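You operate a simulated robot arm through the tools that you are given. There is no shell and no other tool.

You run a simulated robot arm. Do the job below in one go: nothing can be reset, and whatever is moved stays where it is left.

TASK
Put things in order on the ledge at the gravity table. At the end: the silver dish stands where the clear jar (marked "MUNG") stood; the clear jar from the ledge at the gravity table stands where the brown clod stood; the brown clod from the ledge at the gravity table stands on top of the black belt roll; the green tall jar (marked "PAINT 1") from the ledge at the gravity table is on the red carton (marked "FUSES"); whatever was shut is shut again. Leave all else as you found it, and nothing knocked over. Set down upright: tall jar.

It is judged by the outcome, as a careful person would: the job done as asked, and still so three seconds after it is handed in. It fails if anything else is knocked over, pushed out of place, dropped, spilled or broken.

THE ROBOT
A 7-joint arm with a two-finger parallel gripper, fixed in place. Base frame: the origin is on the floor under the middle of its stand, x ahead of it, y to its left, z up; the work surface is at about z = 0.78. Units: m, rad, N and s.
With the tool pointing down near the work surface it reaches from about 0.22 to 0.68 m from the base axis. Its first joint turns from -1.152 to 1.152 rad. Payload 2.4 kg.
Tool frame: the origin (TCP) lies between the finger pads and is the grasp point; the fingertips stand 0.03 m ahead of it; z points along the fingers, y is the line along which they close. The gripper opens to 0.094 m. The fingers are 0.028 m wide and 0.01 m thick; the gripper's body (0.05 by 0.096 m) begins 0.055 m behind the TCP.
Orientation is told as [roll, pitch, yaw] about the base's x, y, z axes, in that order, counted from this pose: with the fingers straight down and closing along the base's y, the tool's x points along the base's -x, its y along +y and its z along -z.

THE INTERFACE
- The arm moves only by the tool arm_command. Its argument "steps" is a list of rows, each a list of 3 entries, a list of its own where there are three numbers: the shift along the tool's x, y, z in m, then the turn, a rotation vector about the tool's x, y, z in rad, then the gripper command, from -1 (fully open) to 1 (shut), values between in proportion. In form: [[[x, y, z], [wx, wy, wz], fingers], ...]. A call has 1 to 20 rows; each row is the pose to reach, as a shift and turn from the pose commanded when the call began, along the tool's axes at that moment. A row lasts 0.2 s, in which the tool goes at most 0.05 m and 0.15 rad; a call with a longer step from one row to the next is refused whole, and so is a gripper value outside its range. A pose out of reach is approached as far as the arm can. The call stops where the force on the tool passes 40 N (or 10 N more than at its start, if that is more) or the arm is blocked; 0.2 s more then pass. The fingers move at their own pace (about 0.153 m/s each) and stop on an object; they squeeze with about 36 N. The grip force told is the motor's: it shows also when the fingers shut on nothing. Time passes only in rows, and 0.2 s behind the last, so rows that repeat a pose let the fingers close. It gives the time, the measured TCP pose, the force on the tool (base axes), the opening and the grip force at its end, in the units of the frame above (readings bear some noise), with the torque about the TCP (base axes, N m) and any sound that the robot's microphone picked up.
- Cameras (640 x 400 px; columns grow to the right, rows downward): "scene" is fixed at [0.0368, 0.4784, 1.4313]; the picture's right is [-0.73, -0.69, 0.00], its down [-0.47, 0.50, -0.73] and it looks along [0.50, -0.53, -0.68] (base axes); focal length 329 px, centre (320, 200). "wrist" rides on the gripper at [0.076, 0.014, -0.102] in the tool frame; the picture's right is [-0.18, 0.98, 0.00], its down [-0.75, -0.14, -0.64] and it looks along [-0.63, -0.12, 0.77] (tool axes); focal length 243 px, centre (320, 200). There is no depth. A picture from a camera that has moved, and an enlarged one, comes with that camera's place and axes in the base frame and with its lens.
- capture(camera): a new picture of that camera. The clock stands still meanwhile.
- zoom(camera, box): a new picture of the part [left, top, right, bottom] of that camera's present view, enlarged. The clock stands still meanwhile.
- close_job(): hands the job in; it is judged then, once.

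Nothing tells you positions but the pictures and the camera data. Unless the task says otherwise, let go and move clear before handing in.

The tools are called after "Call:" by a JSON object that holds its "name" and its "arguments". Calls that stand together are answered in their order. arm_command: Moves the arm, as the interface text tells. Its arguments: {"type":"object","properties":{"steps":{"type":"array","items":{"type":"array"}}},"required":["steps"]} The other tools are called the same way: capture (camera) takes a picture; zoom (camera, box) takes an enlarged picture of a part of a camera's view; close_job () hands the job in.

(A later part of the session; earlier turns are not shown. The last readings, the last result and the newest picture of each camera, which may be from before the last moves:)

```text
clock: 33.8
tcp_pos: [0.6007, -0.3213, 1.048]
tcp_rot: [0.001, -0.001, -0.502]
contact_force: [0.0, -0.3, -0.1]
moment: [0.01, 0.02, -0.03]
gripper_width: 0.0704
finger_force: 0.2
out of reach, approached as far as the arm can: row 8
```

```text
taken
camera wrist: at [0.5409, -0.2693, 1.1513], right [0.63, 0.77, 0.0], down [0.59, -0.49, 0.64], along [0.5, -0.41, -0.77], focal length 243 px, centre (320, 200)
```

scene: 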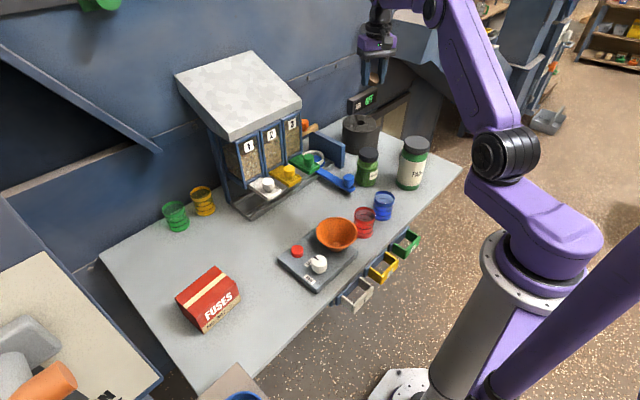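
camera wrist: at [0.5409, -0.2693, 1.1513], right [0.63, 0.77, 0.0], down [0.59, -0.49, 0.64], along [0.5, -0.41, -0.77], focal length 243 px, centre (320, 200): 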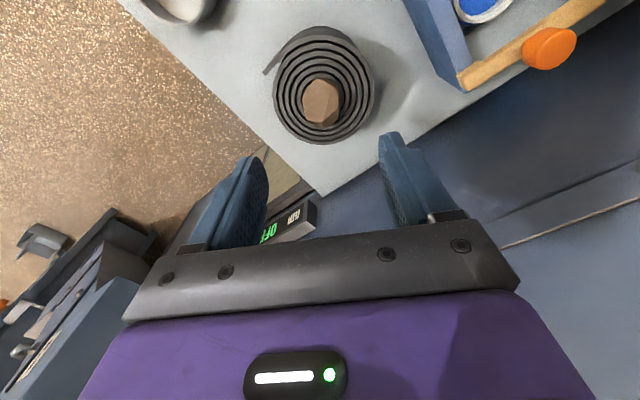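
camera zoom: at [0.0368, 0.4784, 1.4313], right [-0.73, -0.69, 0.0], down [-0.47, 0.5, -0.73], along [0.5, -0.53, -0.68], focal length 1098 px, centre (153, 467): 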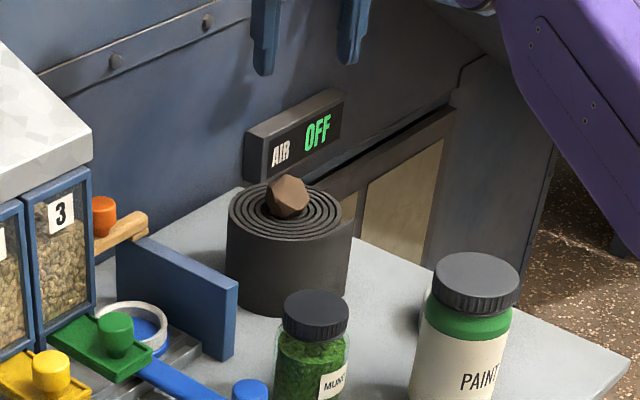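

The clod now sits in the middle of the roll's top, and the roll hasn't moved. Next is the MUNG jar: I'll back off to look at it and its neighbours.

Call:
{"name": "arm_command", "arguments": {"steps": [[[0.043, 0.0015, 0], [0, 0, -0.08], -0.8], [[0.086, 0.003, 0], [0, 0, -0.16], -1], [[0.129, 0.0045, 0], [0, 0, -0.25], -1], [[0.172, 0.006, 0], [0, 0, -0.33], -1], [[0.215, 0.0075, 0], [0, 0, -0.42], -1], [[0.2554, 0.0086, 0], [0, 0, -0.5], -1], [[0.2554, 0.0086, 0], [0, 0, -0.5], -1]]}}

Call:
{"name": "capture", "arguments": {"camera": "wrist"}}

Call:
{"name": "zoom", "arguments": {"camera": "scene", "box": [310, 100, 440, 220]}}

```text
clock: 35.4
tcp_pos: [0.3818, -0.1901, 1.0462]
tcp_rot: [-0.001, 0.0, 0.001]
contact_force: [0.1, 0.3, -0.8]
moment: [-0.01, 0.02, -0.02]
gripper_width: 0.0939
finger_force: 0.1
```

```text
taken
camera wrist: at [0.3058, -0.1754, 1.1488], right [0.18, 0.98, 0.0], down [0.75, -0.14, 0.64], along [0.63, -0.12, -0.77], focal length 243 px, centre (320, 200)
```

wrist: 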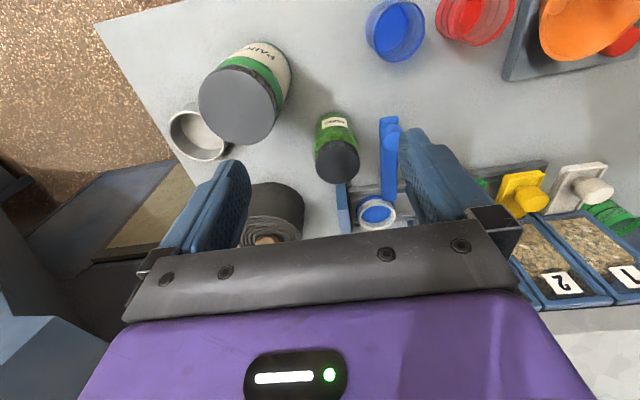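

```text
3.33 times, centred on (375, 160) of scene
camera zoom: at [0.0368, 0.4785, 1.4313], right [-0.73, -0.69, 0.0], down [-0.47, 0.5, -0.73], along [0.5, -0.53, -0.68], focal length 1098 px, centre (137, 333)
```

zoom: 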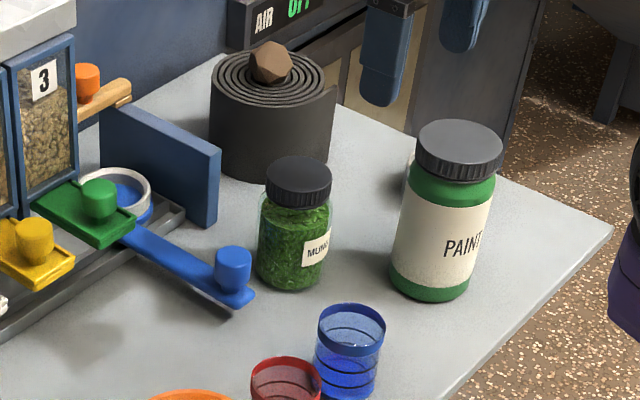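

Call:
{"name": "zoom", "arguments": {"camera": "wrist", "box": [260, 80, 440, 240]}}

Call:
{"name": "zoom", "arguments": {"camera": "scene", "box": [330, 130, 400, 200]}}

```text
2.50 times, centred on (350, 160) of wrist
camera zoom: at [0.3058, -0.1754, 1.1488], right [0.18, 0.98, 0.0], down [0.75, -0.14, 0.64], along [0.63, -0.12, -0.77], focal length 606 px, centre (245, 300)
```

zoom: 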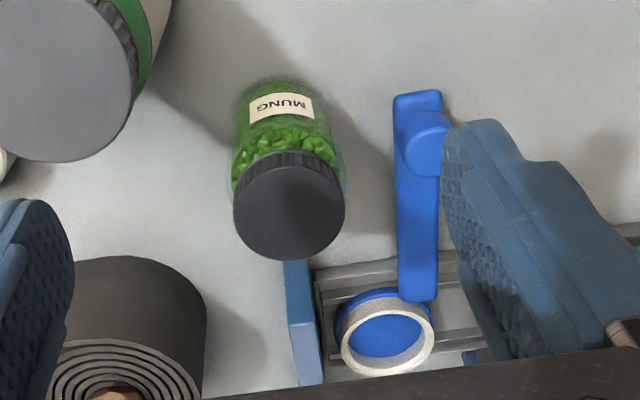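

```text
5.71 times, centred on (365, 165) of scene
camera zoom: at [0.0368, 0.4785, 1.4313], right [-0.73, -0.69, 0.0], down [-0.47, 0.5, -0.73], along [0.5, -0.53, -0.68], focal length 1882 px, centre (63, 400)
```

zoom: 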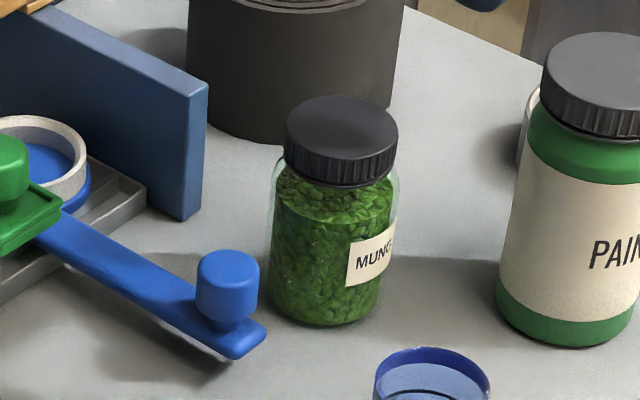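

The MUNG jar is centred at about (0.467, -0.182), roughly 63 mm wide and 112 mm tall; its neighbours (lever, fence) leave room with the fingers closing along y. I'll move above it and check alignment.

Call:
{"name": "arm_command", "arguments": {"steps": [[[-0.03, 0.003, 0.01], [0, 0, 0], -1], [[-0.06, 0.006, 0.03], [0, 0, 0], -1], [[-0.085, 0.008, 0.06], [0, 0, 0], -1], [[-0.085, 0.008, 0.09], [0, 0, 0], -1], [[-0.085, 0.008, 0.1], [0, 0, 0], -1], [[-0.085, 0.008, 0.1], [0, 0, 0], -1]]}}

Call:
{"name": "capture", "arguments": {"camera": "wrist"}}

Call:
{"name": "zoom", "arguments": {"camera": "scene", "box": [310, 80, 440, 220]}}

```text
clock: 36.8
tcp_pos: [0.4663, -0.1846, 0.9473]
tcp_rot: [0.0, 0.0, -0.001]
contact_force: [0.3, 0.2, -0.5]
moment: [-0.01, 0.0, -0.01]
gripper_width: 0.094
finger_force: 0.0
```

```text
taken
camera wrist: at [0.3901, -0.1684, 1.0507], right [0.18, 0.98, 0.0], down [0.75, -0.14, 0.64], along [0.63, -0.12, -0.77], focal length 243 px, centre (320, 200)
```

wrist: 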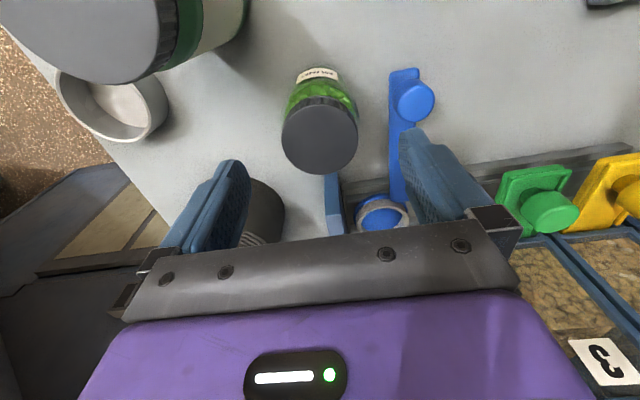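

```text
2.86 times, centred on (375, 150) of scene
camera zoom: at [0.0369, 0.4784, 1.4313], right [-0.73, -0.69, 0.0], down [-0.47, 0.5, -0.73], along [0.5, -0.53, -0.68], focal length 941 px, centre (163, 343)
```

zoom: 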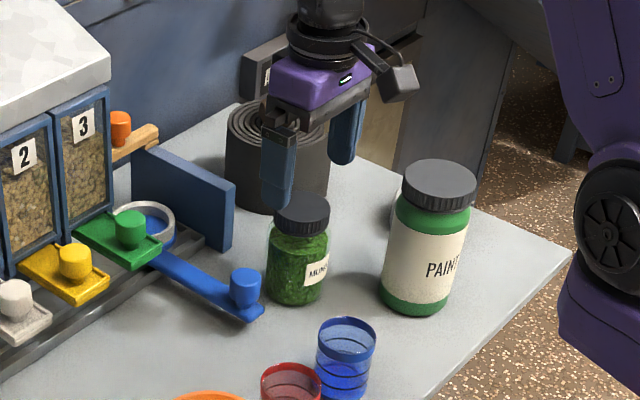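

Alignment is good, within about 3 mm. I'll descend around the jar and close on its body.

Call:
{"name": "arm_command", "arguments": {"steps": [[[0.002, 0.002, 0.025], [0, 0, 0], -1], [[0.002, 0.002, 0.05], [0, 0, 0], -1], [[0.002, 0.002, 0.075], [0, 0, 0], -1], [[0.002, 0.002, 0.09], [0, 0, 0], -1], [[0.002, 0.002, 0.095], [0, 0, 0], -1], [[0.002, 0.002, 0.095], [0, 0, 0], -1]]}}

Call:
{"name": "zoom", "arguments": {"camera": "scene", "box": [330, 110, 420, 210]}}

Call:
{"name": "capture", "arguments": {"camera": "wrist"}}

```text
clock: 38.2
tcp_pos: [0.4664, -0.1802, 0.853]
tcp_rot: [0.001, -0.001, 0.0]
contact_force: [0.0, -0.4, 0.3]
moment: [0.03, 0.0, 0.0]
gripper_width: 0.094
finger_force: 0.0
```

```text
4.00 times, centred on (375, 160) of scene
camera zoom: at [0.0369, 0.4784, 1.4313], right [-0.73, -0.69, 0.0], down [-0.47, 0.5, -0.73], along [0.5, -0.53, -0.68], focal length 1317 px, centre (100, 360)
```

zoom: 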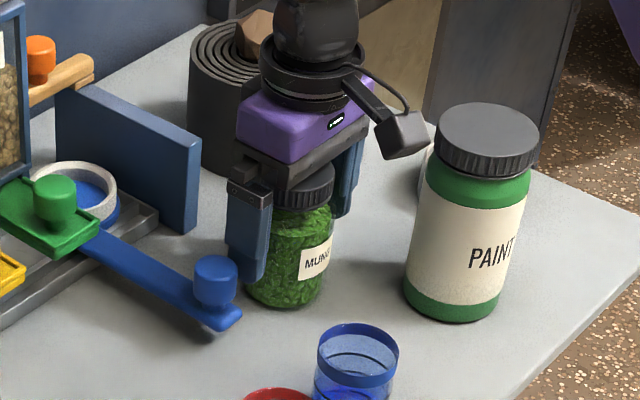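

```text
taken
camera wrist: at [0.3896, -0.1661, 0.9568], right [0.18, 0.98, 0.0], down [0.75, -0.14, 0.64], along [0.63, -0.12, -0.77], focal length 243 px, centre (320, 200)
```

wrist: 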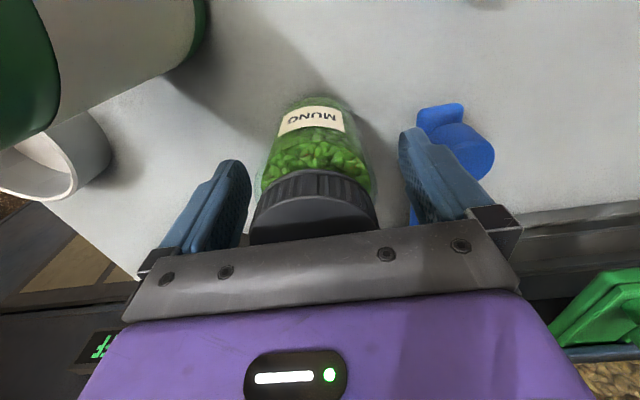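

The fingers straddle the jar, clear of the blue lever knob. Closing, then a small lift.

Call:
{"name": "arm_command", "arguments": {"steps": [[[0, 0, 0], [0, 0, 0], -0.6], [[0, 0, 0], [0, 0, 0], -0.3], [[0, 0, 0], [0, 0, 0], 0.2], [[0, 0, 0], [0, 0, 0], 0.8], [[0, 0, 0], [0, 0, 0], 1], [[0, 0, 0], [0, 0, 0], 1]]}}

Call:
{"name": "arm_command", "arguments": {"steps": [[[0, 0, -0.005], [0, 0, 0], 1], [[0, 0, -0.015], [0, 0, 0], 1], [[0, 0, -0.03], [0, 0, 0], 1], [[0, 0, -0.03], [0, 0, 0], 1]]}}

Call:
{"name": "zoom", "arguments": {"camera": "scene", "box": [330, 110, 420, 210]}}

```text
clock: 39.6
tcp_pos: [0.4664, -0.1819, 0.8544]
tcp_rot: [0.001, 0.0, 0.001]
contact_force: [1.2, -0.2, 0.8]
moment: [0.06, -0.03, -0.03]
gripper_width: 0.0675
finger_force: 36.2
```

```text
clock: 40.6
tcp_pos: [0.4656, -0.1819, 0.8843]
tcp_rot: [0.0, 0.0, 0.001]
contact_force: [-0.9, 0.3, -4.4]
moment: [0.01, 0.03, 0.02]
gripper_width: 0.0677
finger_force: 36.3
```

```text
4.00 times, centred on (375, 160) of scene
camera zoom: at [0.0369, 0.4784, 1.4314], right [-0.73, -0.69, 0.0], down [-0.47, 0.5, -0.73], along [0.5, -0.53, -0.68], focal length 1317 px, centre (100, 360)
```

zoom: 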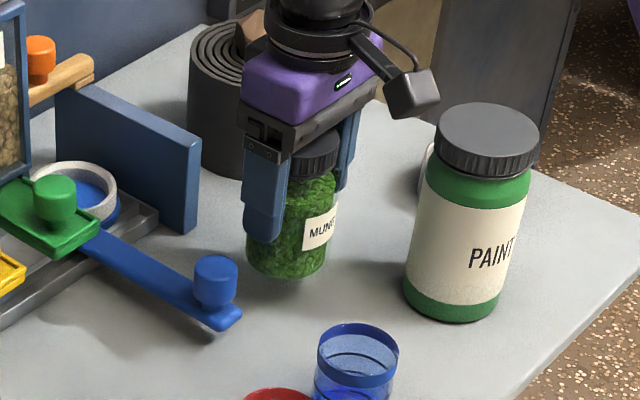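

The jar is lifted cleanly (about 4 N). I'll raise it, back away from the dispenser and swing it left.

Call:
{"name": "arm_command", "arguments": {"steps": [[[0, 0, -0.04], [0, 0, 0], 1], [[0, 0, -0.08], [0, 0, 0], 1], [[0.01, 0.005, -0.12], [0, 0, 0], 1], [[0.04, 0.025, -0.15], [0, 0, 0], 1], [[0.065, 0.06, -0.165], [0, 0, 0], 1], [[0.065, 0.105, -0.165], [0, 0, 0], 1], [[0.065, 0.15, -0.165], [0, 0, 0], 1], [[0.065, 0.195, -0.165], [0, 0, 0], 1], [[0.065, 0.24, -0.165], [0, 0, 0], 1], [[0.065, 0.285, -0.165], [0, 0, 0], 1], [[0.065, 0.33, -0.165], [0, 0, 0], 1], [[0.065, 0.375, -0.165], [0, 0, 0], 1], [[0.065, 0.375, -0.165], [0, 0, 0], 1]]}}

Call:
{"name": "capture", "arguments": {"camera": "scene"}}

Call:
{"name": "capture", "arguments": {"camera": "wrist"}}

```text
clock: 43.4
tcp_pos: [0.3976, 0.1969, 1.0513]
tcp_rot: [0.002, -0.001, 0.001]
contact_force: [0.2, 0.1, -4.1]
moment: [0.01, 0.03, -0.03]
gripper_width: 0.0682
finger_force: 35.6
```

```text
taken
```

scene: 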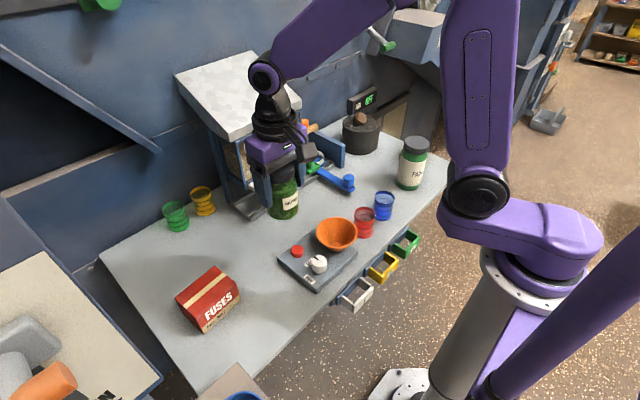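

```text
taken
camera wrist: at [0.3222, 0.2124, 1.1534], right [0.18, 0.98, 0.0], down [0.75, -0.14, 0.64], along [0.63, -0.12, -0.77], focal length 243 px, centre (320, 200)
```

wrist: 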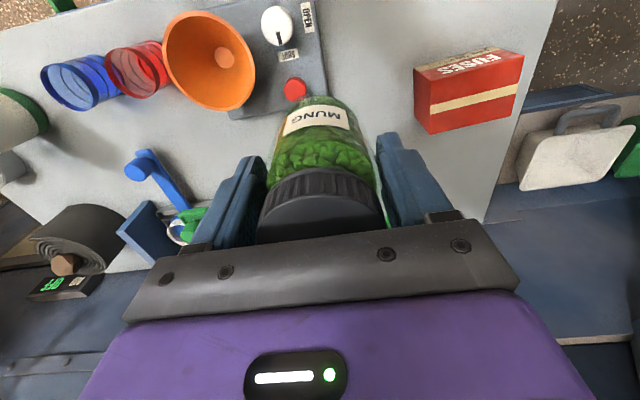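

The jar is steady. I'll carry it out over the clod's old spot at (0.590, 0.337) and begin lowering.

Call:
{"name": "arm_command", "arguments": {"steps": [[[-0.0318, 0.0236, 0.01], [0, 0, 0], 1], [[-0.0636, 0.0472, 0.025], [0, 0, 0], 1], [[-0.0954, 0.0708, 0.04], [0, 0, 0], 1], [[-0.1272, 0.0944, 0.06], [0, 0, 0], 1], [[-0.159, 0.118, 0.08], [0, 0, 0], 1], [[-0.1905, 0.1415, 0.1], [0, 0, 0], 1], [[-0.1905, 0.1415, 0.13], [0, 0, 0], 1], [[-0.1905, 0.1415, 0.15], [0, 0, 0], 1], [[-0.1905, 0.1415, 0.15], [0, 0, 0], 1]]}}

Call:
{"name": "capture", "arguments": {"camera": "wrist"}}

Call:
{"name": "zoom", "arguments": {"camera": "scene", "box": [120, 140, 280, 310]}}

```text
clock: 45.4
tcp_pos: [0.5901, 0.334, 0.8959]
tcp_rot: [0.001, 0.0, 0.001]
contact_force: [-0.5, -0.5, -3.7]
moment: [-0.02, -0.01, 0.01]
gripper_width: 0.0679
finger_force: 36.0
```

```text
taken
camera wrist: at [0.5141, 0.35, 1.0001], right [0.18, 0.98, 0.0], down [0.75, -0.14, 0.64], along [0.63, -0.12, -0.77], focal length 243 px, centre (320, 200)
```

wrist: 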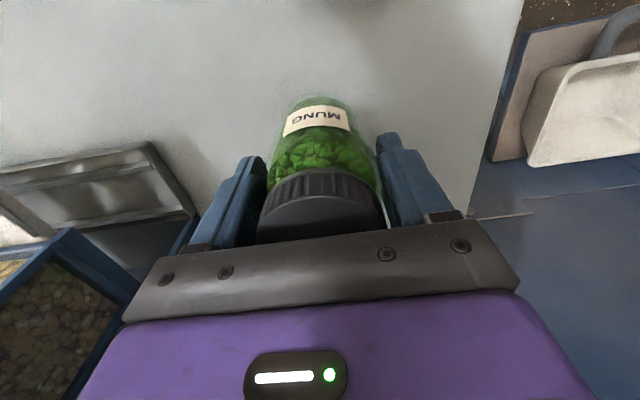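

```text
2.35 times, centred on (200, 225) of scene
camera zoom: at [0.0369, 0.4785, 1.4313], right [-0.73, -0.69, 0.0], down [-0.47, 0.5, -0.73], along [0.5, -0.53, -0.68], focal length 775 px, centre (602, 141)
```

zoom: 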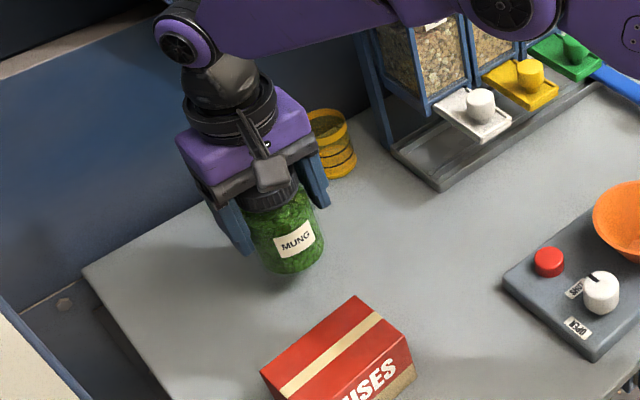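

The jar hangs above the spot, clear of the carton and cups. I'll lower it onto the table in small steps.

Call:
{"name": "arm_command", "arguments": {"steps": [[[0, 0.002, 0.015], [0, 0, 0], 1], [[0, 0.002, 0.028], [0, 0, 0], 1], [[0, 0.002, 0.036], [0, 0, 0], 1], [[0, 0.002, 0.039], [0, 0, 0], 1], [[0, 0.002, 0.039], [0, 0, 0], 1]]}}

Call:
{"name": "arm_command", "arguments": {"steps": [[[0, 0, 0.001], [0, 0, 0], 1], [[0, 0, 0.002], [0, 0, 0], 1], [[0, 0, 0.002], [0, 0, 0], 1]]}}

```text
clock: 46.6
tcp_pos: [0.5894, 0.3376, 0.8577]
tcp_rot: [0.001, 0.001, -0.002]
contact_force: [-0.2, -0.6, -3.4]
moment: [0.0, -0.02, 0.0]
gripper_width: 0.0679
finger_force: 35.8
```

```text
clock: 47.4
tcp_pos: [0.5889, 0.3373, 0.8558]
tcp_rot: [0.0, -0.001, -0.002]
contact_force: [0.0, 0.0, -3.6]
moment: [0.04, 0.05, -0.01]
gripper_width: 0.068
finger_force: 36.2
```

Call:
{"name": "arm_command", "arguments": {"steps": [[[0, 0, 0.001], [0, 0, 0], 1], [[0, 0, 0.0015], [0, 0, 0], 1], [[0, 0, 0.0015], [0, 0, 0], 1]]}}

Call:
{"name": "arm_command", "arguments": {"steps": [[[0, 0, 0.001], [0, 0, 0], 1], [[0, 0, 0.001], [0, 0, 0], 1]]}}

```text
clock: 48.2
tcp_pos: [0.5892, 0.3378, 0.8543]
tcp_rot: [0.0, 0.001, 0.0]
contact_force: [-0.1, 0.0, -3.5]
moment: [0.02, 0.06, -0.01]
gripper_width: 0.068
finger_force: 36.3
```

```text
clock: 48.8
tcp_pos: [0.5905, 0.3373, 0.8528]
tcp_rot: [0.002, 0.0, 0.0]
contact_force: [-0.3, -1.1, -1.2]
moment: [0.04, 0.03, 0.04]
gripper_width: 0.068
finger_force: 36.0
```

The force is dropping, so the jar is touching the table. One more half-millimetre, then open evenly.

Call:
{"name": "arm_command", "arguments": {"steps": [[[0, 0, 0.0007], [0, 0, 0], 1], [[0, 0, 0.0007], [0, 0, 0], -0.4], [[0, 0, 0.0007], [0, 0, 0], -0.6], [[0, 0, 0.0007], [0, 0, 0], -0.9], [[0, 0, 0.0007], [0, 0, 0], -1], [[0, 0, 0.0007], [0, 0, 0], -1]]}}

Call:
{"name": "capture", "arguments": {"camera": "wrist"}}

Call:
{"name": "zoom", "arguments": {"camera": "scene", "box": [120, 140, 280, 310]}}

```text
clock: 50.2
tcp_pos: [0.5897, 0.3367, 0.8537]
tcp_rot: [-0.001, -0.001, 0.0]
contact_force: [-0.1, 0.3, -0.5]
moment: [0.0, -0.01, -0.01]
gripper_width: 0.0942
finger_force: 0.0
```

```text
taken
camera wrist: at [0.5133, 0.3539, 0.9561], right [0.18, 0.98, 0.0], down [0.75, -0.14, 0.64], along [0.63, -0.12, -0.77], focal length 243 px, centre (320, 200)
```

wrist: 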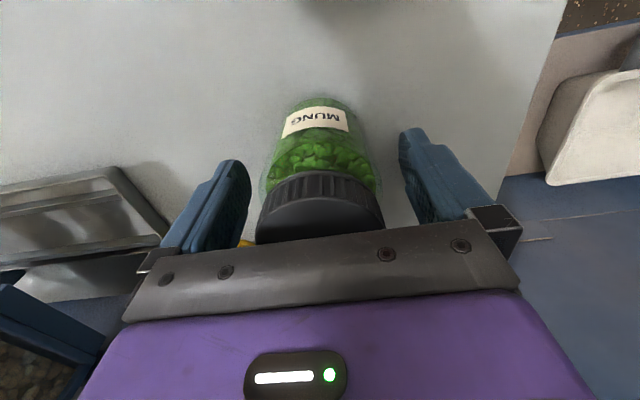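

```text
2.35 times, centred on (200, 225) of scene
camera zoom: at [0.0368, 0.4784, 1.4313], right [-0.73, -0.69, 0.0], down [-0.47, 0.5, -0.73], along [0.5, -0.53, -0.68], focal length 775 px, centre (602, 141)
```

zoom: 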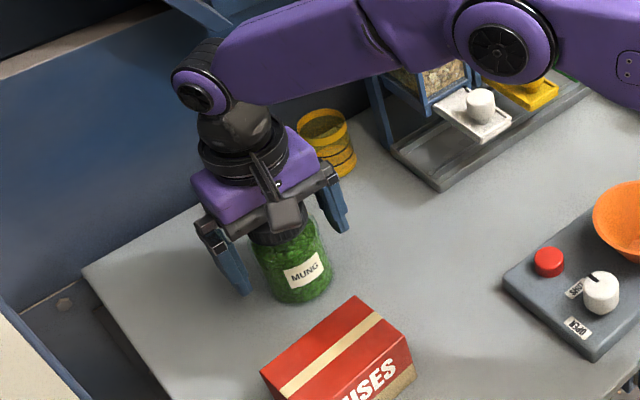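

The MUNG jar stands upright on the clod's spot. I'll rise straight up, back off and swing over to the right side for the dish.

Call:
{"name": "arm_command", "arguments": {"steps": [[[0, 0, -0.03], [0, 0, 0], -1], [[0, 0, -0.07], [0, 0, 0], -1], [[0, 0, -0.11], [0, 0, 0], -1], [[0, 0, -0.13], [0, 0, 0], -1], [[0.0317, -0.0233, -0.142], [0, 0, 0], -1], [[0.0634, -0.0466, -0.154], [0, 0, 0], -1], [[0.095, -0.07, -0.166], [0, 0, 0], -1], [[0.1267, -0.0933, -0.178], [0, 0, 0], -1], [[0.1584, -0.1166, -0.19], [0, 0, 0], -1], [[0.19, -0.14, -0.2], [0, 0, 0], -1], [[0.19, -0.185, -0.2], [0, 0, 0], -1], [[0.19, -0.23, -0.2], [0, 0, 0], -1], [[0.19, -0.275, -0.2], [0, 0, 0], -1], [[0.19, -0.32, -0.2], [0, 0, 0], -1], [[0.19, -0.365, -0.2], [0, 0, 0], -1], [[0.19, -0.41, -0.2], [0, 0, 0], -1], [[0.19, -0.455, -0.2], [0, 0, 0], -1], [[0.19, -0.5, -0.2], [0, 0, 0], -1], [[0.19, -0.545, -0.2], [0, 0, 0], -1], [[0.19, -0.545, -0.2], [0, 0, 0], -1]]}}

Call:
{"name": "capture", "arguments": {"camera": "scene"}}

Call:
{"name": "capture", "arguments": {"camera": "wrist"}}

```text
clock: 54.4
tcp_pos: [0.3984, -0.2078, 1.0548]
tcp_rot: [0.0, 0.001, 0.0]
contact_force: [-0.9, -0.3, 0.0]
moment: [0.02, 0.01, -0.03]
gripper_width: 0.0938
finger_force: 0.1
```

```text
taken
```

scene: 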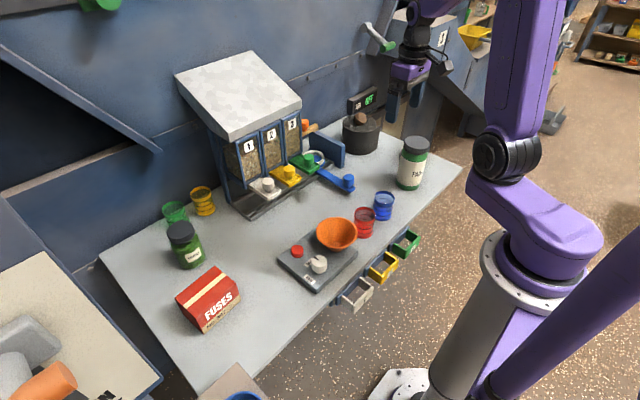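

```text
taken
camera wrist: at [0.3232, -0.1918, 1.1577], right [0.18, 0.98, 0.0], down [0.75, -0.14, 0.64], along [0.63, -0.12, -0.77], focal length 243 px, centre (320, 200)
```

wrist: 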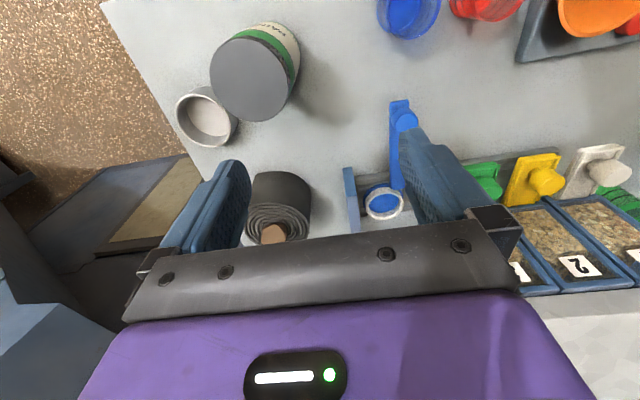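

The MUNG jar looks right and everything else is undisturbed. I'll zoom in on the dish to measure its width and position before approaching.

Call:
{"name": "zoom", "arguments": {"camera": "wrist", "box": [150, 60, 270, 160]}}

Call:
{"name": "zoom", "arguments": {"camera": "wrist", "box": [320, 80, 440, 240]}}

```text
4.00 times, centred on (210, 110) of wrist
camera zoom: at [0.3232, -0.1918, 1.1577], right [0.18, 0.98, 0.0], down [0.75, -0.14, 0.64], along [0.63, -0.12, -0.77], focal length 970 px, centre (760, 560)
```

zoom: 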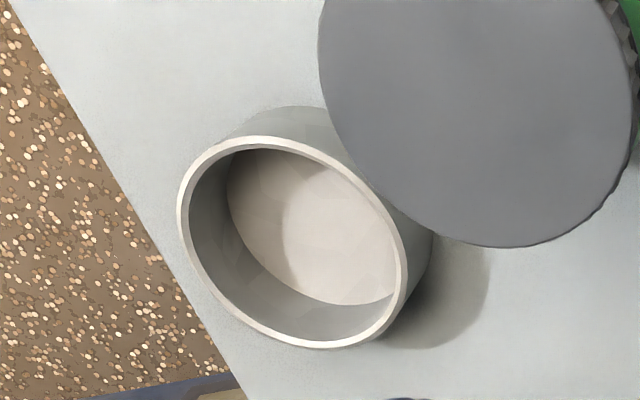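

```text
2.50 times, centred on (380, 160) of wrist
camera zoom: at [0.3232, -0.1918, 1.1577], right [0.18, 0.98, 0.0], down [0.75, -0.14, 0.64], along [0.63, -0.12, -0.77], focal length 606 px, centre (170, 300)
```

zoom: 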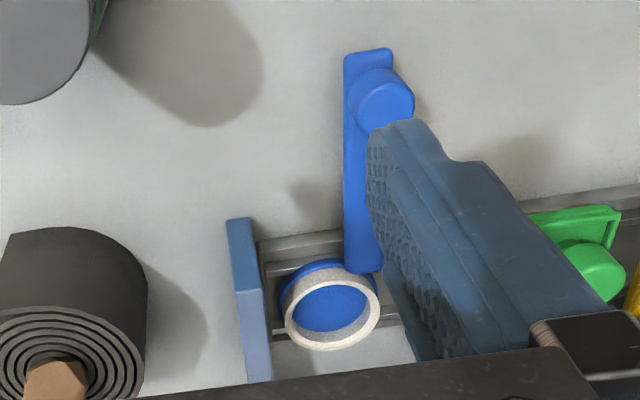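

The dish is about 79 mm across and 37 mm tall, centred near (0.427, -0.380). I'll move over it at height, then come down to check centring.

Call:
{"name": "arm_command", "arguments": {"steps": [[[-0.007, -0.044, 0], [0, 0, 0], -1], [[-0.014, -0.088, 0], [0, 0, 0], -1], [[-0.021, -0.132, 0], [0, 0, 0], -1], [[-0.0275, -0.1725, 0], [0, 0, 0], -1], [[-0.0275, -0.1725, 0.04], [0, 0, 0], -1], [[-0.0275, -0.1725, 0.08], [0, 0, 0], -1], [[-0.0275, -0.1725, 0.12], [0, 0, 0], -1], [[-0.0275, -0.1725, 0.15], [0, 0, 0], -1], [[-0.0275, -0.1725, 0.15], [0, 0, 0], -1]]}}

Call:
{"name": "capture", "arguments": {"camera": "wrist"}}

Call:
{"name": "zoom", "arguments": {"camera": "scene", "box": [340, 70, 480, 210]}}

```text
clock: 56.4
tcp_pos: [0.4254, -0.3795, 0.9055]
tcp_rot: [0.001, 0.001, 0.0]
contact_force: [0.1, -0.1, 0.0]
moment: [0.01, 0.03, -0.01]
gripper_width: 0.0938
finger_force: 0.0
```

```text
taken
camera wrist: at [0.3494, -0.3635, 1.0085], right [0.18, 0.98, 0.0], down [0.75, -0.14, 0.64], along [0.63, -0.12, -0.77], focal length 243 px, centre (320, 200)
```

wrist: 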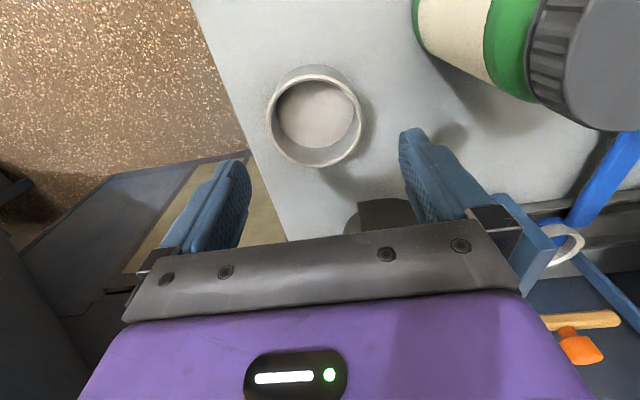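

```text
2.86 times, centred on (410, 140) of scene
camera zoom: at [0.0369, 0.4784, 1.4313], right [-0.73, -0.69, 0.0], down [-0.47, 0.5, -0.73], along [0.5, -0.53, -0.68], focal length 941 px, centre (63, 371)
```

zoom: 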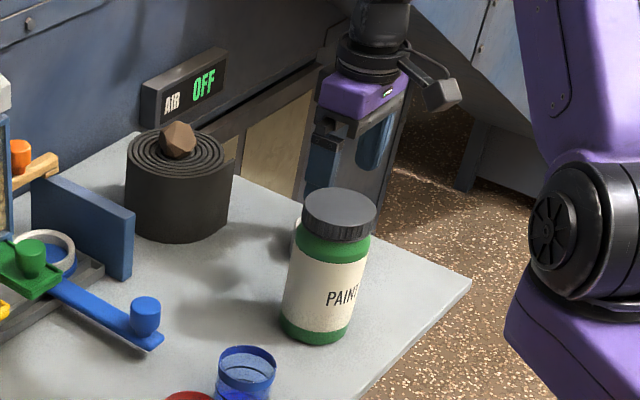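

Call:
{"name": "zoom", "arguments": {"camera": "wrist", "box": [250, 50, 380, 180]}}

```text
3.08 times, centred on (315, 115) of wrist
camera zoom: at [0.3494, -0.3635, 1.0085], right [0.18, 0.98, 0.0], down [0.75, -0.14, 0.64], along [0.63, -0.12, -0.77], focal length 746 px, centre (335, 462)
```

zoom: 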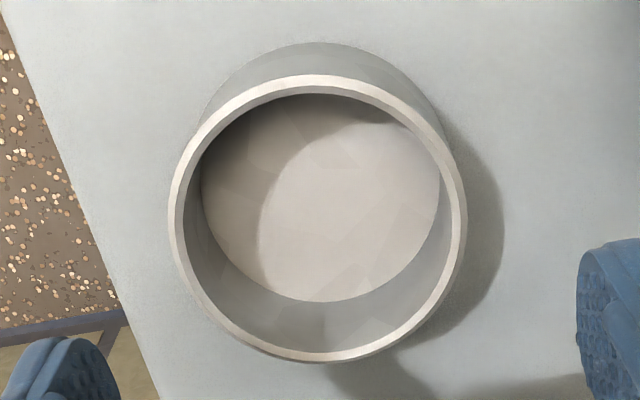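

The dish centre refines to (0.428, -0.381). I'll adjust slightly and descend to just above the rim for a last check.

Call:
{"name": "arm_command", "arguments": {"steps": [[[-0.0025, -0.0015, 0.025], [0, 0, 0], -1], [[-0.0025, -0.0015, 0.048], [0, 0, 0], -1], [[-0.0025, -0.0015, 0.048], [0, 0, 0], -1]]}}

Call:
{"name": "capture", "arguments": {"camera": "wrist"}}

Call:
{"name": "zoom", "arguments": {"camera": "scene", "box": [370, 90, 450, 170]}}

```text
clock: 57.2
tcp_pos: [0.4296, -0.3812, 0.8547]
tcp_rot: [0.0, 0.0, 0.0]
contact_force: [0.0, -0.1, 0.7]
moment: [-0.03, -0.02, 0.03]
gripper_width: 0.0945
finger_force: 0.1
```

```text
taken
camera wrist: at [0.3528, -0.3646, 0.958], right [0.18, 0.98, 0.0], down [0.75, -0.14, 0.64], along [0.63, -0.12, -0.77], focal length 243 px, centre (320, 200)
```

wrist: 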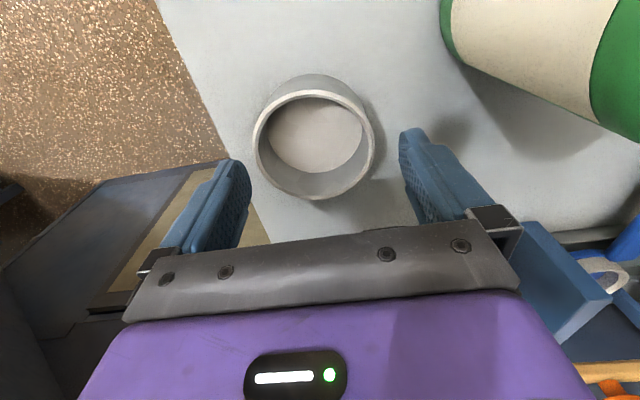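

```text
5.00 times, centred on (410, 130) of scene
camera zoom: at [0.0369, 0.4784, 1.4313], right [-0.73, -0.69, 0.0], down [-0.47, 0.5, -0.73], along [0.5, -0.53, -0.68], focal length 1646 px, centre (-130, 550)
```

zoom: 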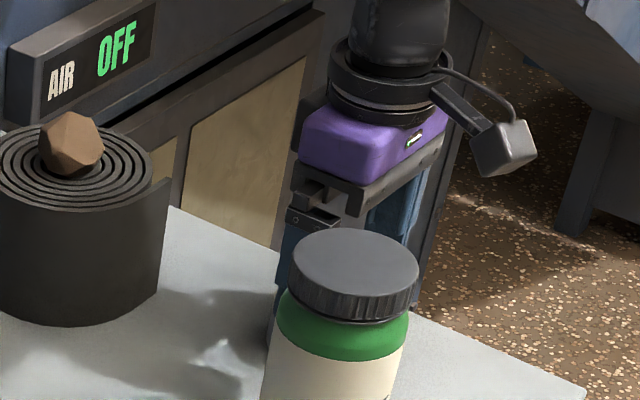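

Call:
{"name": "zoom", "arguments": {"camera": "wrist", "box": [230, 60, 410, 220]}}

```text
2.50 times, centred on (320, 140) of wrist
camera zoom: at [0.3528, -0.3646, 0.958], right [0.18, 0.98, 0.0], down [0.75, -0.14, 0.64], along [0.63, -0.12, -0.77], focal length 606 px, centre (320, 350)
```

zoom: 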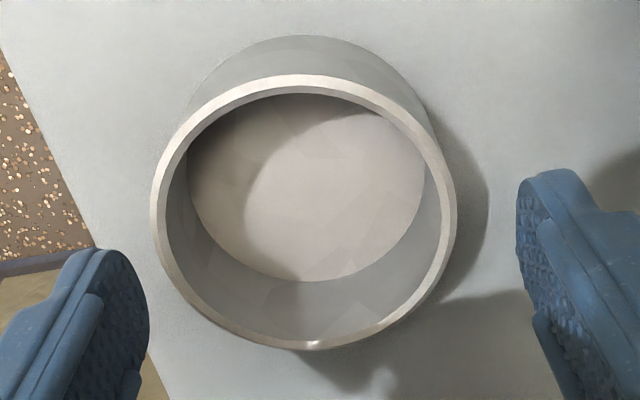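

The dish lies about 5 mm toward -y of the finger midline. I'll shift by that, then descend around it and close gently.

Call:
{"name": "arm_command", "arguments": {"steps": [[[0, -0.005, 0], [0, 0, 0], -1], [[0, -0.005, 0.012], [0, 0, 0], -1], [[0, -0.005, 0.024], [0, 0, 0], -1], [[0, -0.005, 0.034], [0, 0, 0], -1], [[0, -0.005, 0.041], [0, 0, 0], -1], [[0, -0.005, 0.041], [0, 0, 0], -1]]}}

Call:
{"name": "capture", "arguments": {"camera": "wrist"}}

```text
clock: 58.6
tcp_pos: [0.4291, -0.386, 0.8137]
tcp_rot: [0.001, 0.0, -0.001]
contact_force: [-0.1, -0.2, 0.5]
moment: [-0.01, -0.01, 0.0]
gripper_width: 0.0943
finger_force: 0.0
```

```text
taken
camera wrist: at [0.3525, -0.37, 0.917], right [0.18, 0.98, 0.0], down [0.75, -0.14, 0.64], along [0.63, -0.12, -0.77], focal length 243 px, centre (320, 200)
```

wrist: 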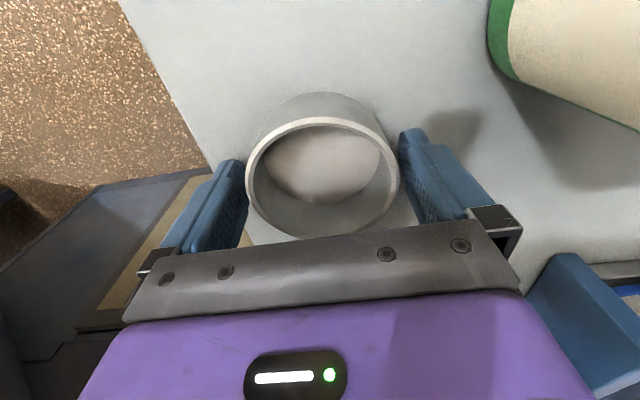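

The fingers straddle the dish with no contact. Closing slowly, then a small lift.

Call:
{"name": "arm_command", "arguments": {"steps": [[[0, 0, 0.001], [0, 0, 0], -0.8], [[0, 0, 0.001], [0, 0, 0], -0.6], [[0, 0, 0.001], [0, 0, 0], -0.2], [[0, 0, 0.001], [0, 0, 0], 0.4], [[0, 0, 0.001], [0, 0, 0], 1], [[0, 0, 0.001], [0, 0, 0], 1]]}}

Call:
{"name": "arm_command", "arguments": {"steps": [[[0, 0, -0.004], [0, 0, 0], 1], [[0, 0, -0.012], [0, 0, 0], 1], [[0, 0, -0.025], [0, 0, 0], 1], [[0, 0, -0.025], [0, 0, 0], 1]]}}

Call:
{"name": "capture", "arguments": {"camera": "wrist"}}

```text
clock: 60.0
tcp_pos: [0.4287, -0.3864, 0.814]
tcp_rot: [0.0, -0.001, 0.001]
contact_force: [0.1, -0.1, 1.8]
moment: [0.14, 0.01, 0.01]
gripper_width: 0.0784
finger_force: 35.8
```

```text
clock: 61.0
tcp_pos: [0.4295, -0.3871, 0.8385]
tcp_rot: [-0.001, 0.001, 0.0]
contact_force: [-0.1, -0.4, -1.4]
moment: [-0.03, -0.04, 0.0]
gripper_width: 0.0787
finger_force: 35.2
```

```text
taken
camera wrist: at [0.3534, -0.3709, 0.9419], right [0.18, 0.98, 0.0], down [0.75, -0.14, 0.64], along [0.63, -0.12, -0.77], focal length 243 px, centre (320, 200)
```

wrist: 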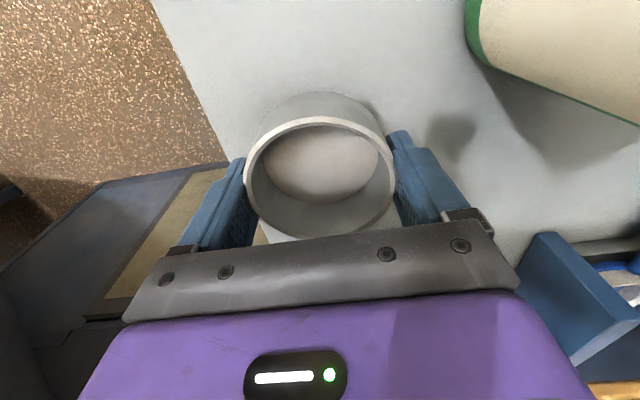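

The dish is held level at 78.5 mm. I'll lift it above the PAINT jar's height and carry it to the MUNG jar's old spot.

Call:
{"name": "arm_command", "arguments": {"steps": [[[0, 0, -0.04], [0, 0, 0], 1], [[0, 0, -0.08], [0, 0, 0], 1], [[0, 0, -0.12], [0, 0, 0], 1], [[0, 0, -0.16], [0, 0, 0], 1], [[-0.007, 0.042, -0.16], [0, 0, 0], 1], [[-0.014, 0.084, -0.16], [0, 0, 0], 1], [[-0.021, 0.126, -0.16], [0, 0, 0], 1], [[-0.028, 0.165, -0.16], [0, 0, 0], 1], [[-0.035, 0.202, -0.16], [0, 0, 0], 1], [[-0.035, 0.202, -0.16], [0, 0, 0], 1]]}}

Call:
{"name": "capture", "arguments": {"camera": "wrist"}}

Call:
{"name": "zoom", "arguments": {"camera": "scene", "box": [310, 70, 440, 220]}}

```text
clock: 63.2
tcp_pos: [0.4652, -0.1836, 1.0011]
tcp_rot: [-0.001, -0.001, -0.001]
contact_force: [-0.3, 0.0, -1.3]
moment: [0.01, -0.02, -0.01]
gripper_width: 0.0787
finger_force: 36.3
```

```text
taken
camera wrist: at [0.3902, -0.1673, 1.1026], right [0.18, 0.98, 0.0], down [0.75, -0.14, 0.64], along [0.63, -0.12, -0.77], focal length 243 px, centre (320, 200)
```

wrist: 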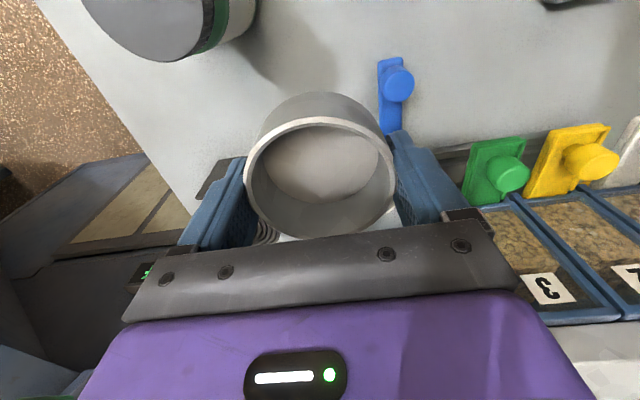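

```text
2.67 times, centred on (375, 145) of scene
camera zoom: at [0.0368, 0.4785, 1.4313], right [-0.73, -0.69, 0.0], down [-0.47, 0.5, -0.73], along [0.5, -0.53, -0.68], focal length 878 px, centre (173, 347)
```

zoom: 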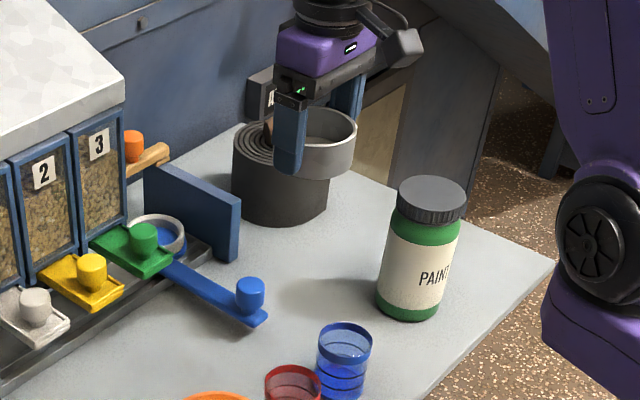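

The dish hangs over the MUNG jar's spot; the lever edge is about 2 cm from the nearest finger. Lowering in stages.

Call:
{"name": "arm_command", "arguments": {"steps": [[[0, -0.003, 0.04], [0, 0, 0], 1], [[0, -0.003, 0.08], [0, 0, 0], 1], [[0, -0.003, 0.12], [0, 0, 0], 1], [[0, -0.003, 0.145], [0, 0, 0], 1], [[0, -0.003, 0.16], [0, 0, 0], 1], [[0, -0.003, 0.16], [0, 0, 0], 1]]}}

Call:
{"name": "capture", "arguments": {"camera": "wrist"}}

Call:
{"name": "zoom", "arguments": {"camera": "scene", "box": [330, 110, 420, 210]}}

```text
clock: 64.6
tcp_pos: [0.466, -0.1877, 0.8399]
tcp_rot: [0.0, -0.001, 0.001]
contact_force: [0.8, 0.3, -0.8]
moment: [0.02, 0.05, 0.02]
gripper_width: 0.0786
finger_force: 36.3
```

```text
taken
camera wrist: at [0.3897, -0.1706, 0.9422], right [0.18, 0.98, 0.0], down [0.75, -0.14, 0.64], along [0.63, -0.12, -0.77], focal length 243 px, centre (320, 200)
```

wrist: 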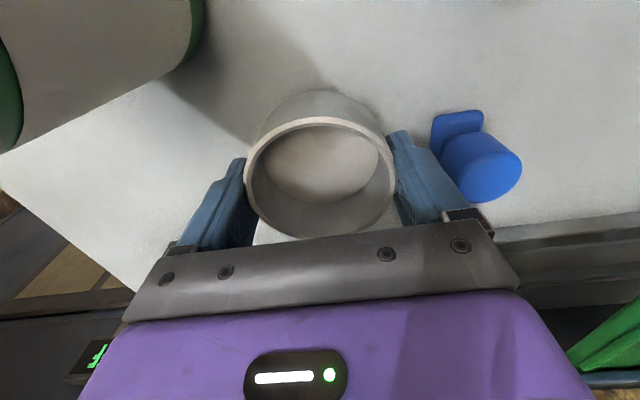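

```text
4.00 times, centred on (375, 160) of scene
camera zoom: at [0.0369, 0.4784, 1.4313], right [-0.73, -0.69, 0.0], down [-0.47, 0.5, -0.73], along [0.5, -0.53, -0.68], focal length 1317 px, centre (100, 360)
```

zoom: 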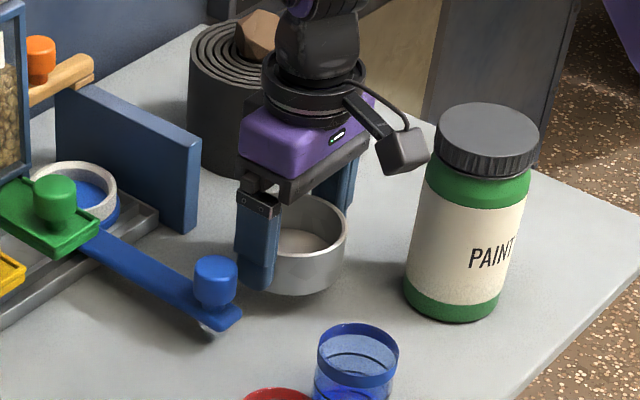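

Clear of the lever. Lowering the last 2.5 cm in small steps.

Call:
{"name": "arm_command", "arguments": {"steps": [[[0, 0, 0.01], [0, 0, 0], 1], [[0, 0, 0.018], [0, 0, 0], 1], [[0, 0, 0.023], [0, 0, 0], 1], [[0, 0, 0.023], [0, 0, 0], 1]]}}

Call:
{"name": "arm_command", "arguments": {"steps": [[[0, 0, 0.001], [0, 0, 0], 1], [[0, 0, 0.002], [0, 0, 0], 1], [[0, 0, 0.002], [0, 0, 0], 1]]}}

```text
clock: 65.6
tcp_pos: [0.4646, -0.1871, 0.8167]
tcp_rot: [0.0, -0.002, 0.001]
contact_force: [-0.4, 1.2, -1.0]
moment: [-0.01, 0.01, -0.01]
gripper_width: 0.0786
finger_force: 35.8
```

```text
clock: 66.4
tcp_pos: [0.4652, -0.1879, 0.8149]
tcp_rot: [0.001, 0.002, 0.001]
contact_force: [0.7, -0.1, -0.5]
moment: [-0.01, 0.01, 0.01]
gripper_width: 0.0783
finger_force: 35.8
```

Call:
{"name": "arm_command", "arguments": {"steps": [[[0, 0, 0.001], [0, 0, 0], 1], [[0, 0, 0.0015], [0, 0, 0], 1], [[0, 0, 0.0015], [0, 0, 0], 1]]}}

```text
clock: 67.2
tcp_pos: [0.4649, -0.1876, 0.8138]
tcp_rot: [0.001, -0.002, 0.0]
contact_force: [-5.2, 4.4, 22.3]
moment: [0.32, 0.22, -0.04]
gripper_width: 0.0783
finger_force: 36.0
```

Contact with the table. I'll ease off slightly and open just enough to free the dish.

Call:
{"name": "arm_command", "arguments": {"steps": [[[0, 0, -0.0008], [0, 0, 0], 1], [[0, 0, -0.0008], [0, 0, 0], -0.7], [[0, 0, -0.0008], [0, 0, 0], -0.8], [[0, 0, -0.0008], [0, 0, 0], -0.87], [[0, 0, -0.0008], [0, 0, 0], -0.87]]}}

Call:
{"name": "capture", "arguments": {"camera": "wrist"}}

Call:
{"name": "zoom", "arguments": {"camera": "scene", "box": [330, 110, 420, 210]}}

```text
clock: 68.4
tcp_pos: [0.4641, -0.1881, 0.8125]
tcp_rot: [0.001, 0.002, 0.0]
contact_force: [0.5, 0.2, -0.7]
moment: [0.0, 0.05, -0.01]
gripper_width: 0.0882
finger_force: 0.0
```

```text
taken
camera wrist: at [0.3883, -0.1722, 0.9162], right [0.18, 0.98, 0.0], down [0.75, -0.14, 0.64], along [0.63, -0.12, -0.77], focal length 243 px, centre (320, 200)
```

wrist: 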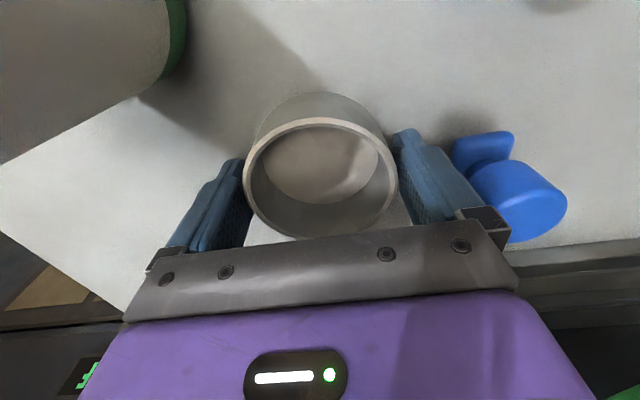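

```text
4.00 times, centred on (375, 160) of scene
camera zoom: at [0.0368, 0.4784, 1.4313], right [-0.73, -0.69, 0.0], down [-0.47, 0.5, -0.73], along [0.5, -0.53, -0.68], focal length 1317 px, centre (100, 360)
```

zoom: 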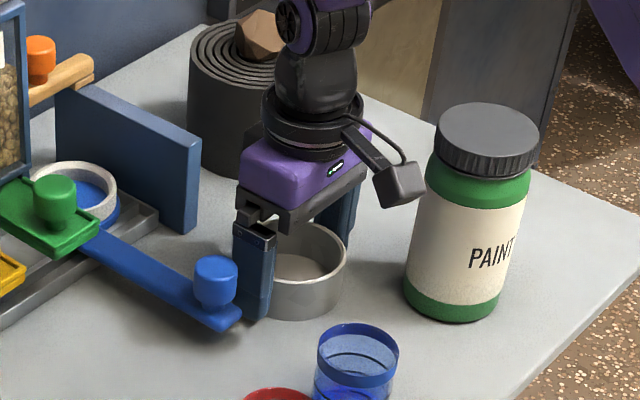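

The dish is free, with no contact force. Rising straight up, then backing off to look at the PAINT jar.

Call:
{"name": "arm_command", "arguments": {"steps": [[[0, 0, -0.01], [0, 0, 0], -0.87], [[0, 0, -0.03], [0, 0, 0], -0.87], [[0, 0, -0.06], [0, 0, 0], -0.87], [[0, 0, -0.1], [0, 0, 0], -0.9], [[0, 0, -0.14], [0, 0, 0], -1], [[0, 0, -0.18], [0, 0, 0], -1], [[0, 0, -0.22], [0, 0, 0], -1], [[0.03, -0.02, -0.235], [0, 0, 0], -1], [[0.07, -0.04, -0.235], [0, 0, 0], -1], [[0.11, -0.06, -0.235], [0, 0, 0], -1], [[0.15, -0.075, -0.235], [0, 0, 0], -1], [[0.15, -0.075, -0.235], [0, 0, 0], -1]]}}

Call:
{"name": "capture", "arguments": {"camera": "wrist"}}

Call:
{"name": "zoom", "arguments": {"camera": "scene", "box": [310, 90, 450, 220]}}

```text
clock: 71.0
tcp_pos: [0.3137, -0.2661, 1.0498]
tcp_rot: [0.001, -0.001, 0.0]
contact_force: [-0.6, -0.5, 1.1]
moment: [0.01, -0.02, 0.03]
gripper_width: 0.094
finger_force: 0.0
```

```text
taken
camera wrist: at [0.2381, -0.2494, 1.1516], right [0.18, 0.98, 0.0], down [0.75, -0.14, 0.64], along [0.63, -0.12, -0.77], focal length 243 px, centre (320, 200)
```

wrist: 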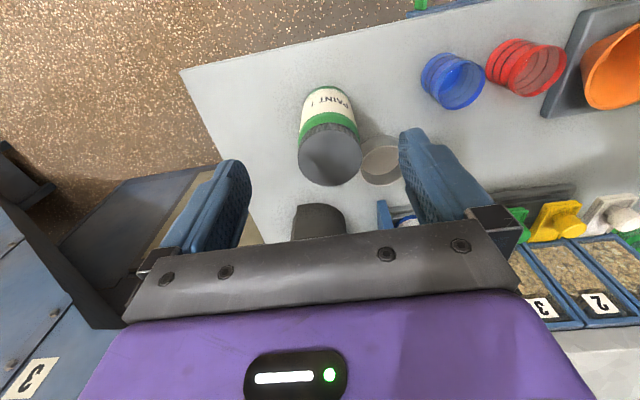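

```text
3.08 times, centred on (380, 155) of scene
camera zoom: at [0.0368, 0.4784, 1.4313], right [-0.73, -0.69, 0.0], down [-0.47, 0.5, -0.73], along [0.5, -0.53, -0.68], focal length 1013 px, centre (135, 338)
```

zoom: 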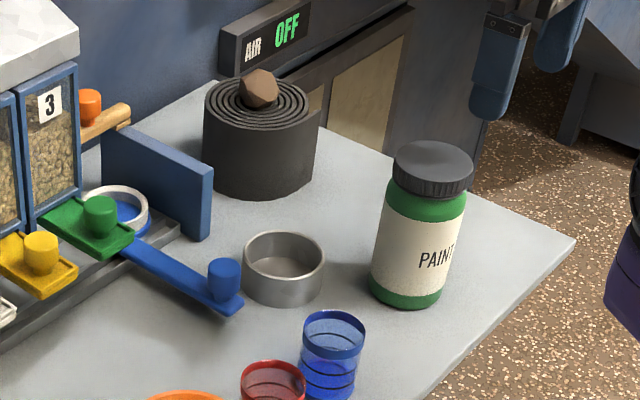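

The dish stands in the MUNG jar's place. Now I'll measure the PAINT jar.

Call:
{"name": "zoom", "arguments": {"camera": "wrist", "box": [270, 70, 410, 200]}}

Call:
{"name": "zoom", "arguments": {"camera": "scene", "box": [380, 125, 450, 200]}}

```text
3.08 times, centred on (340, 135) of wrist
camera zoom: at [0.2381, -0.2494, 1.1516], right [0.18, 0.98, 0.0], down [0.75, -0.14, 0.64], along [0.63, -0.12, -0.77], focal length 746 px, centre (258, 400)
```

zoom: 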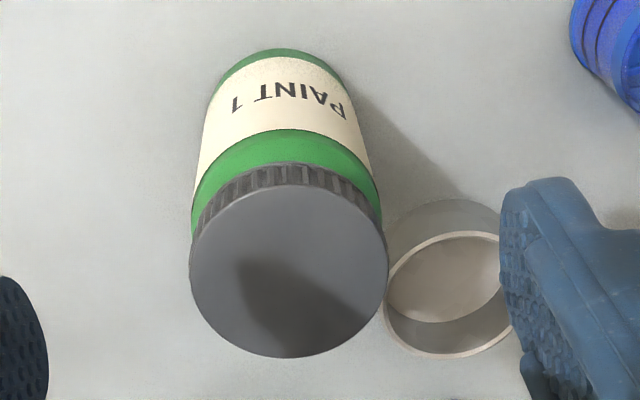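

```text
5.33 times, centred on (415, 162) of scene
camera zoom: at [0.0368, 0.4784, 1.4313], right [-0.73, -0.69, 0.0], down [-0.47, 0.5, -0.73], along [0.5, -0.53, -0.68], focal length 1756 px, centre (-187, 400)
```

zoom: 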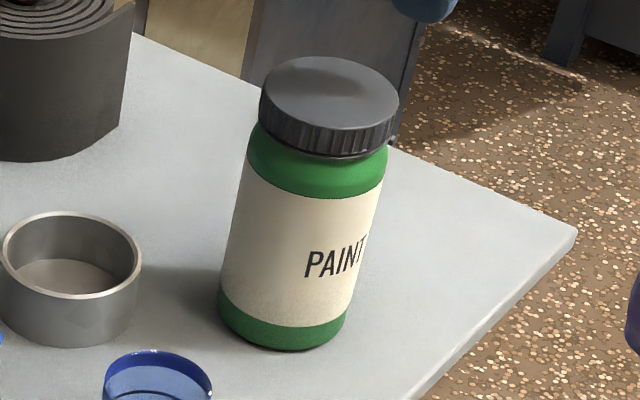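

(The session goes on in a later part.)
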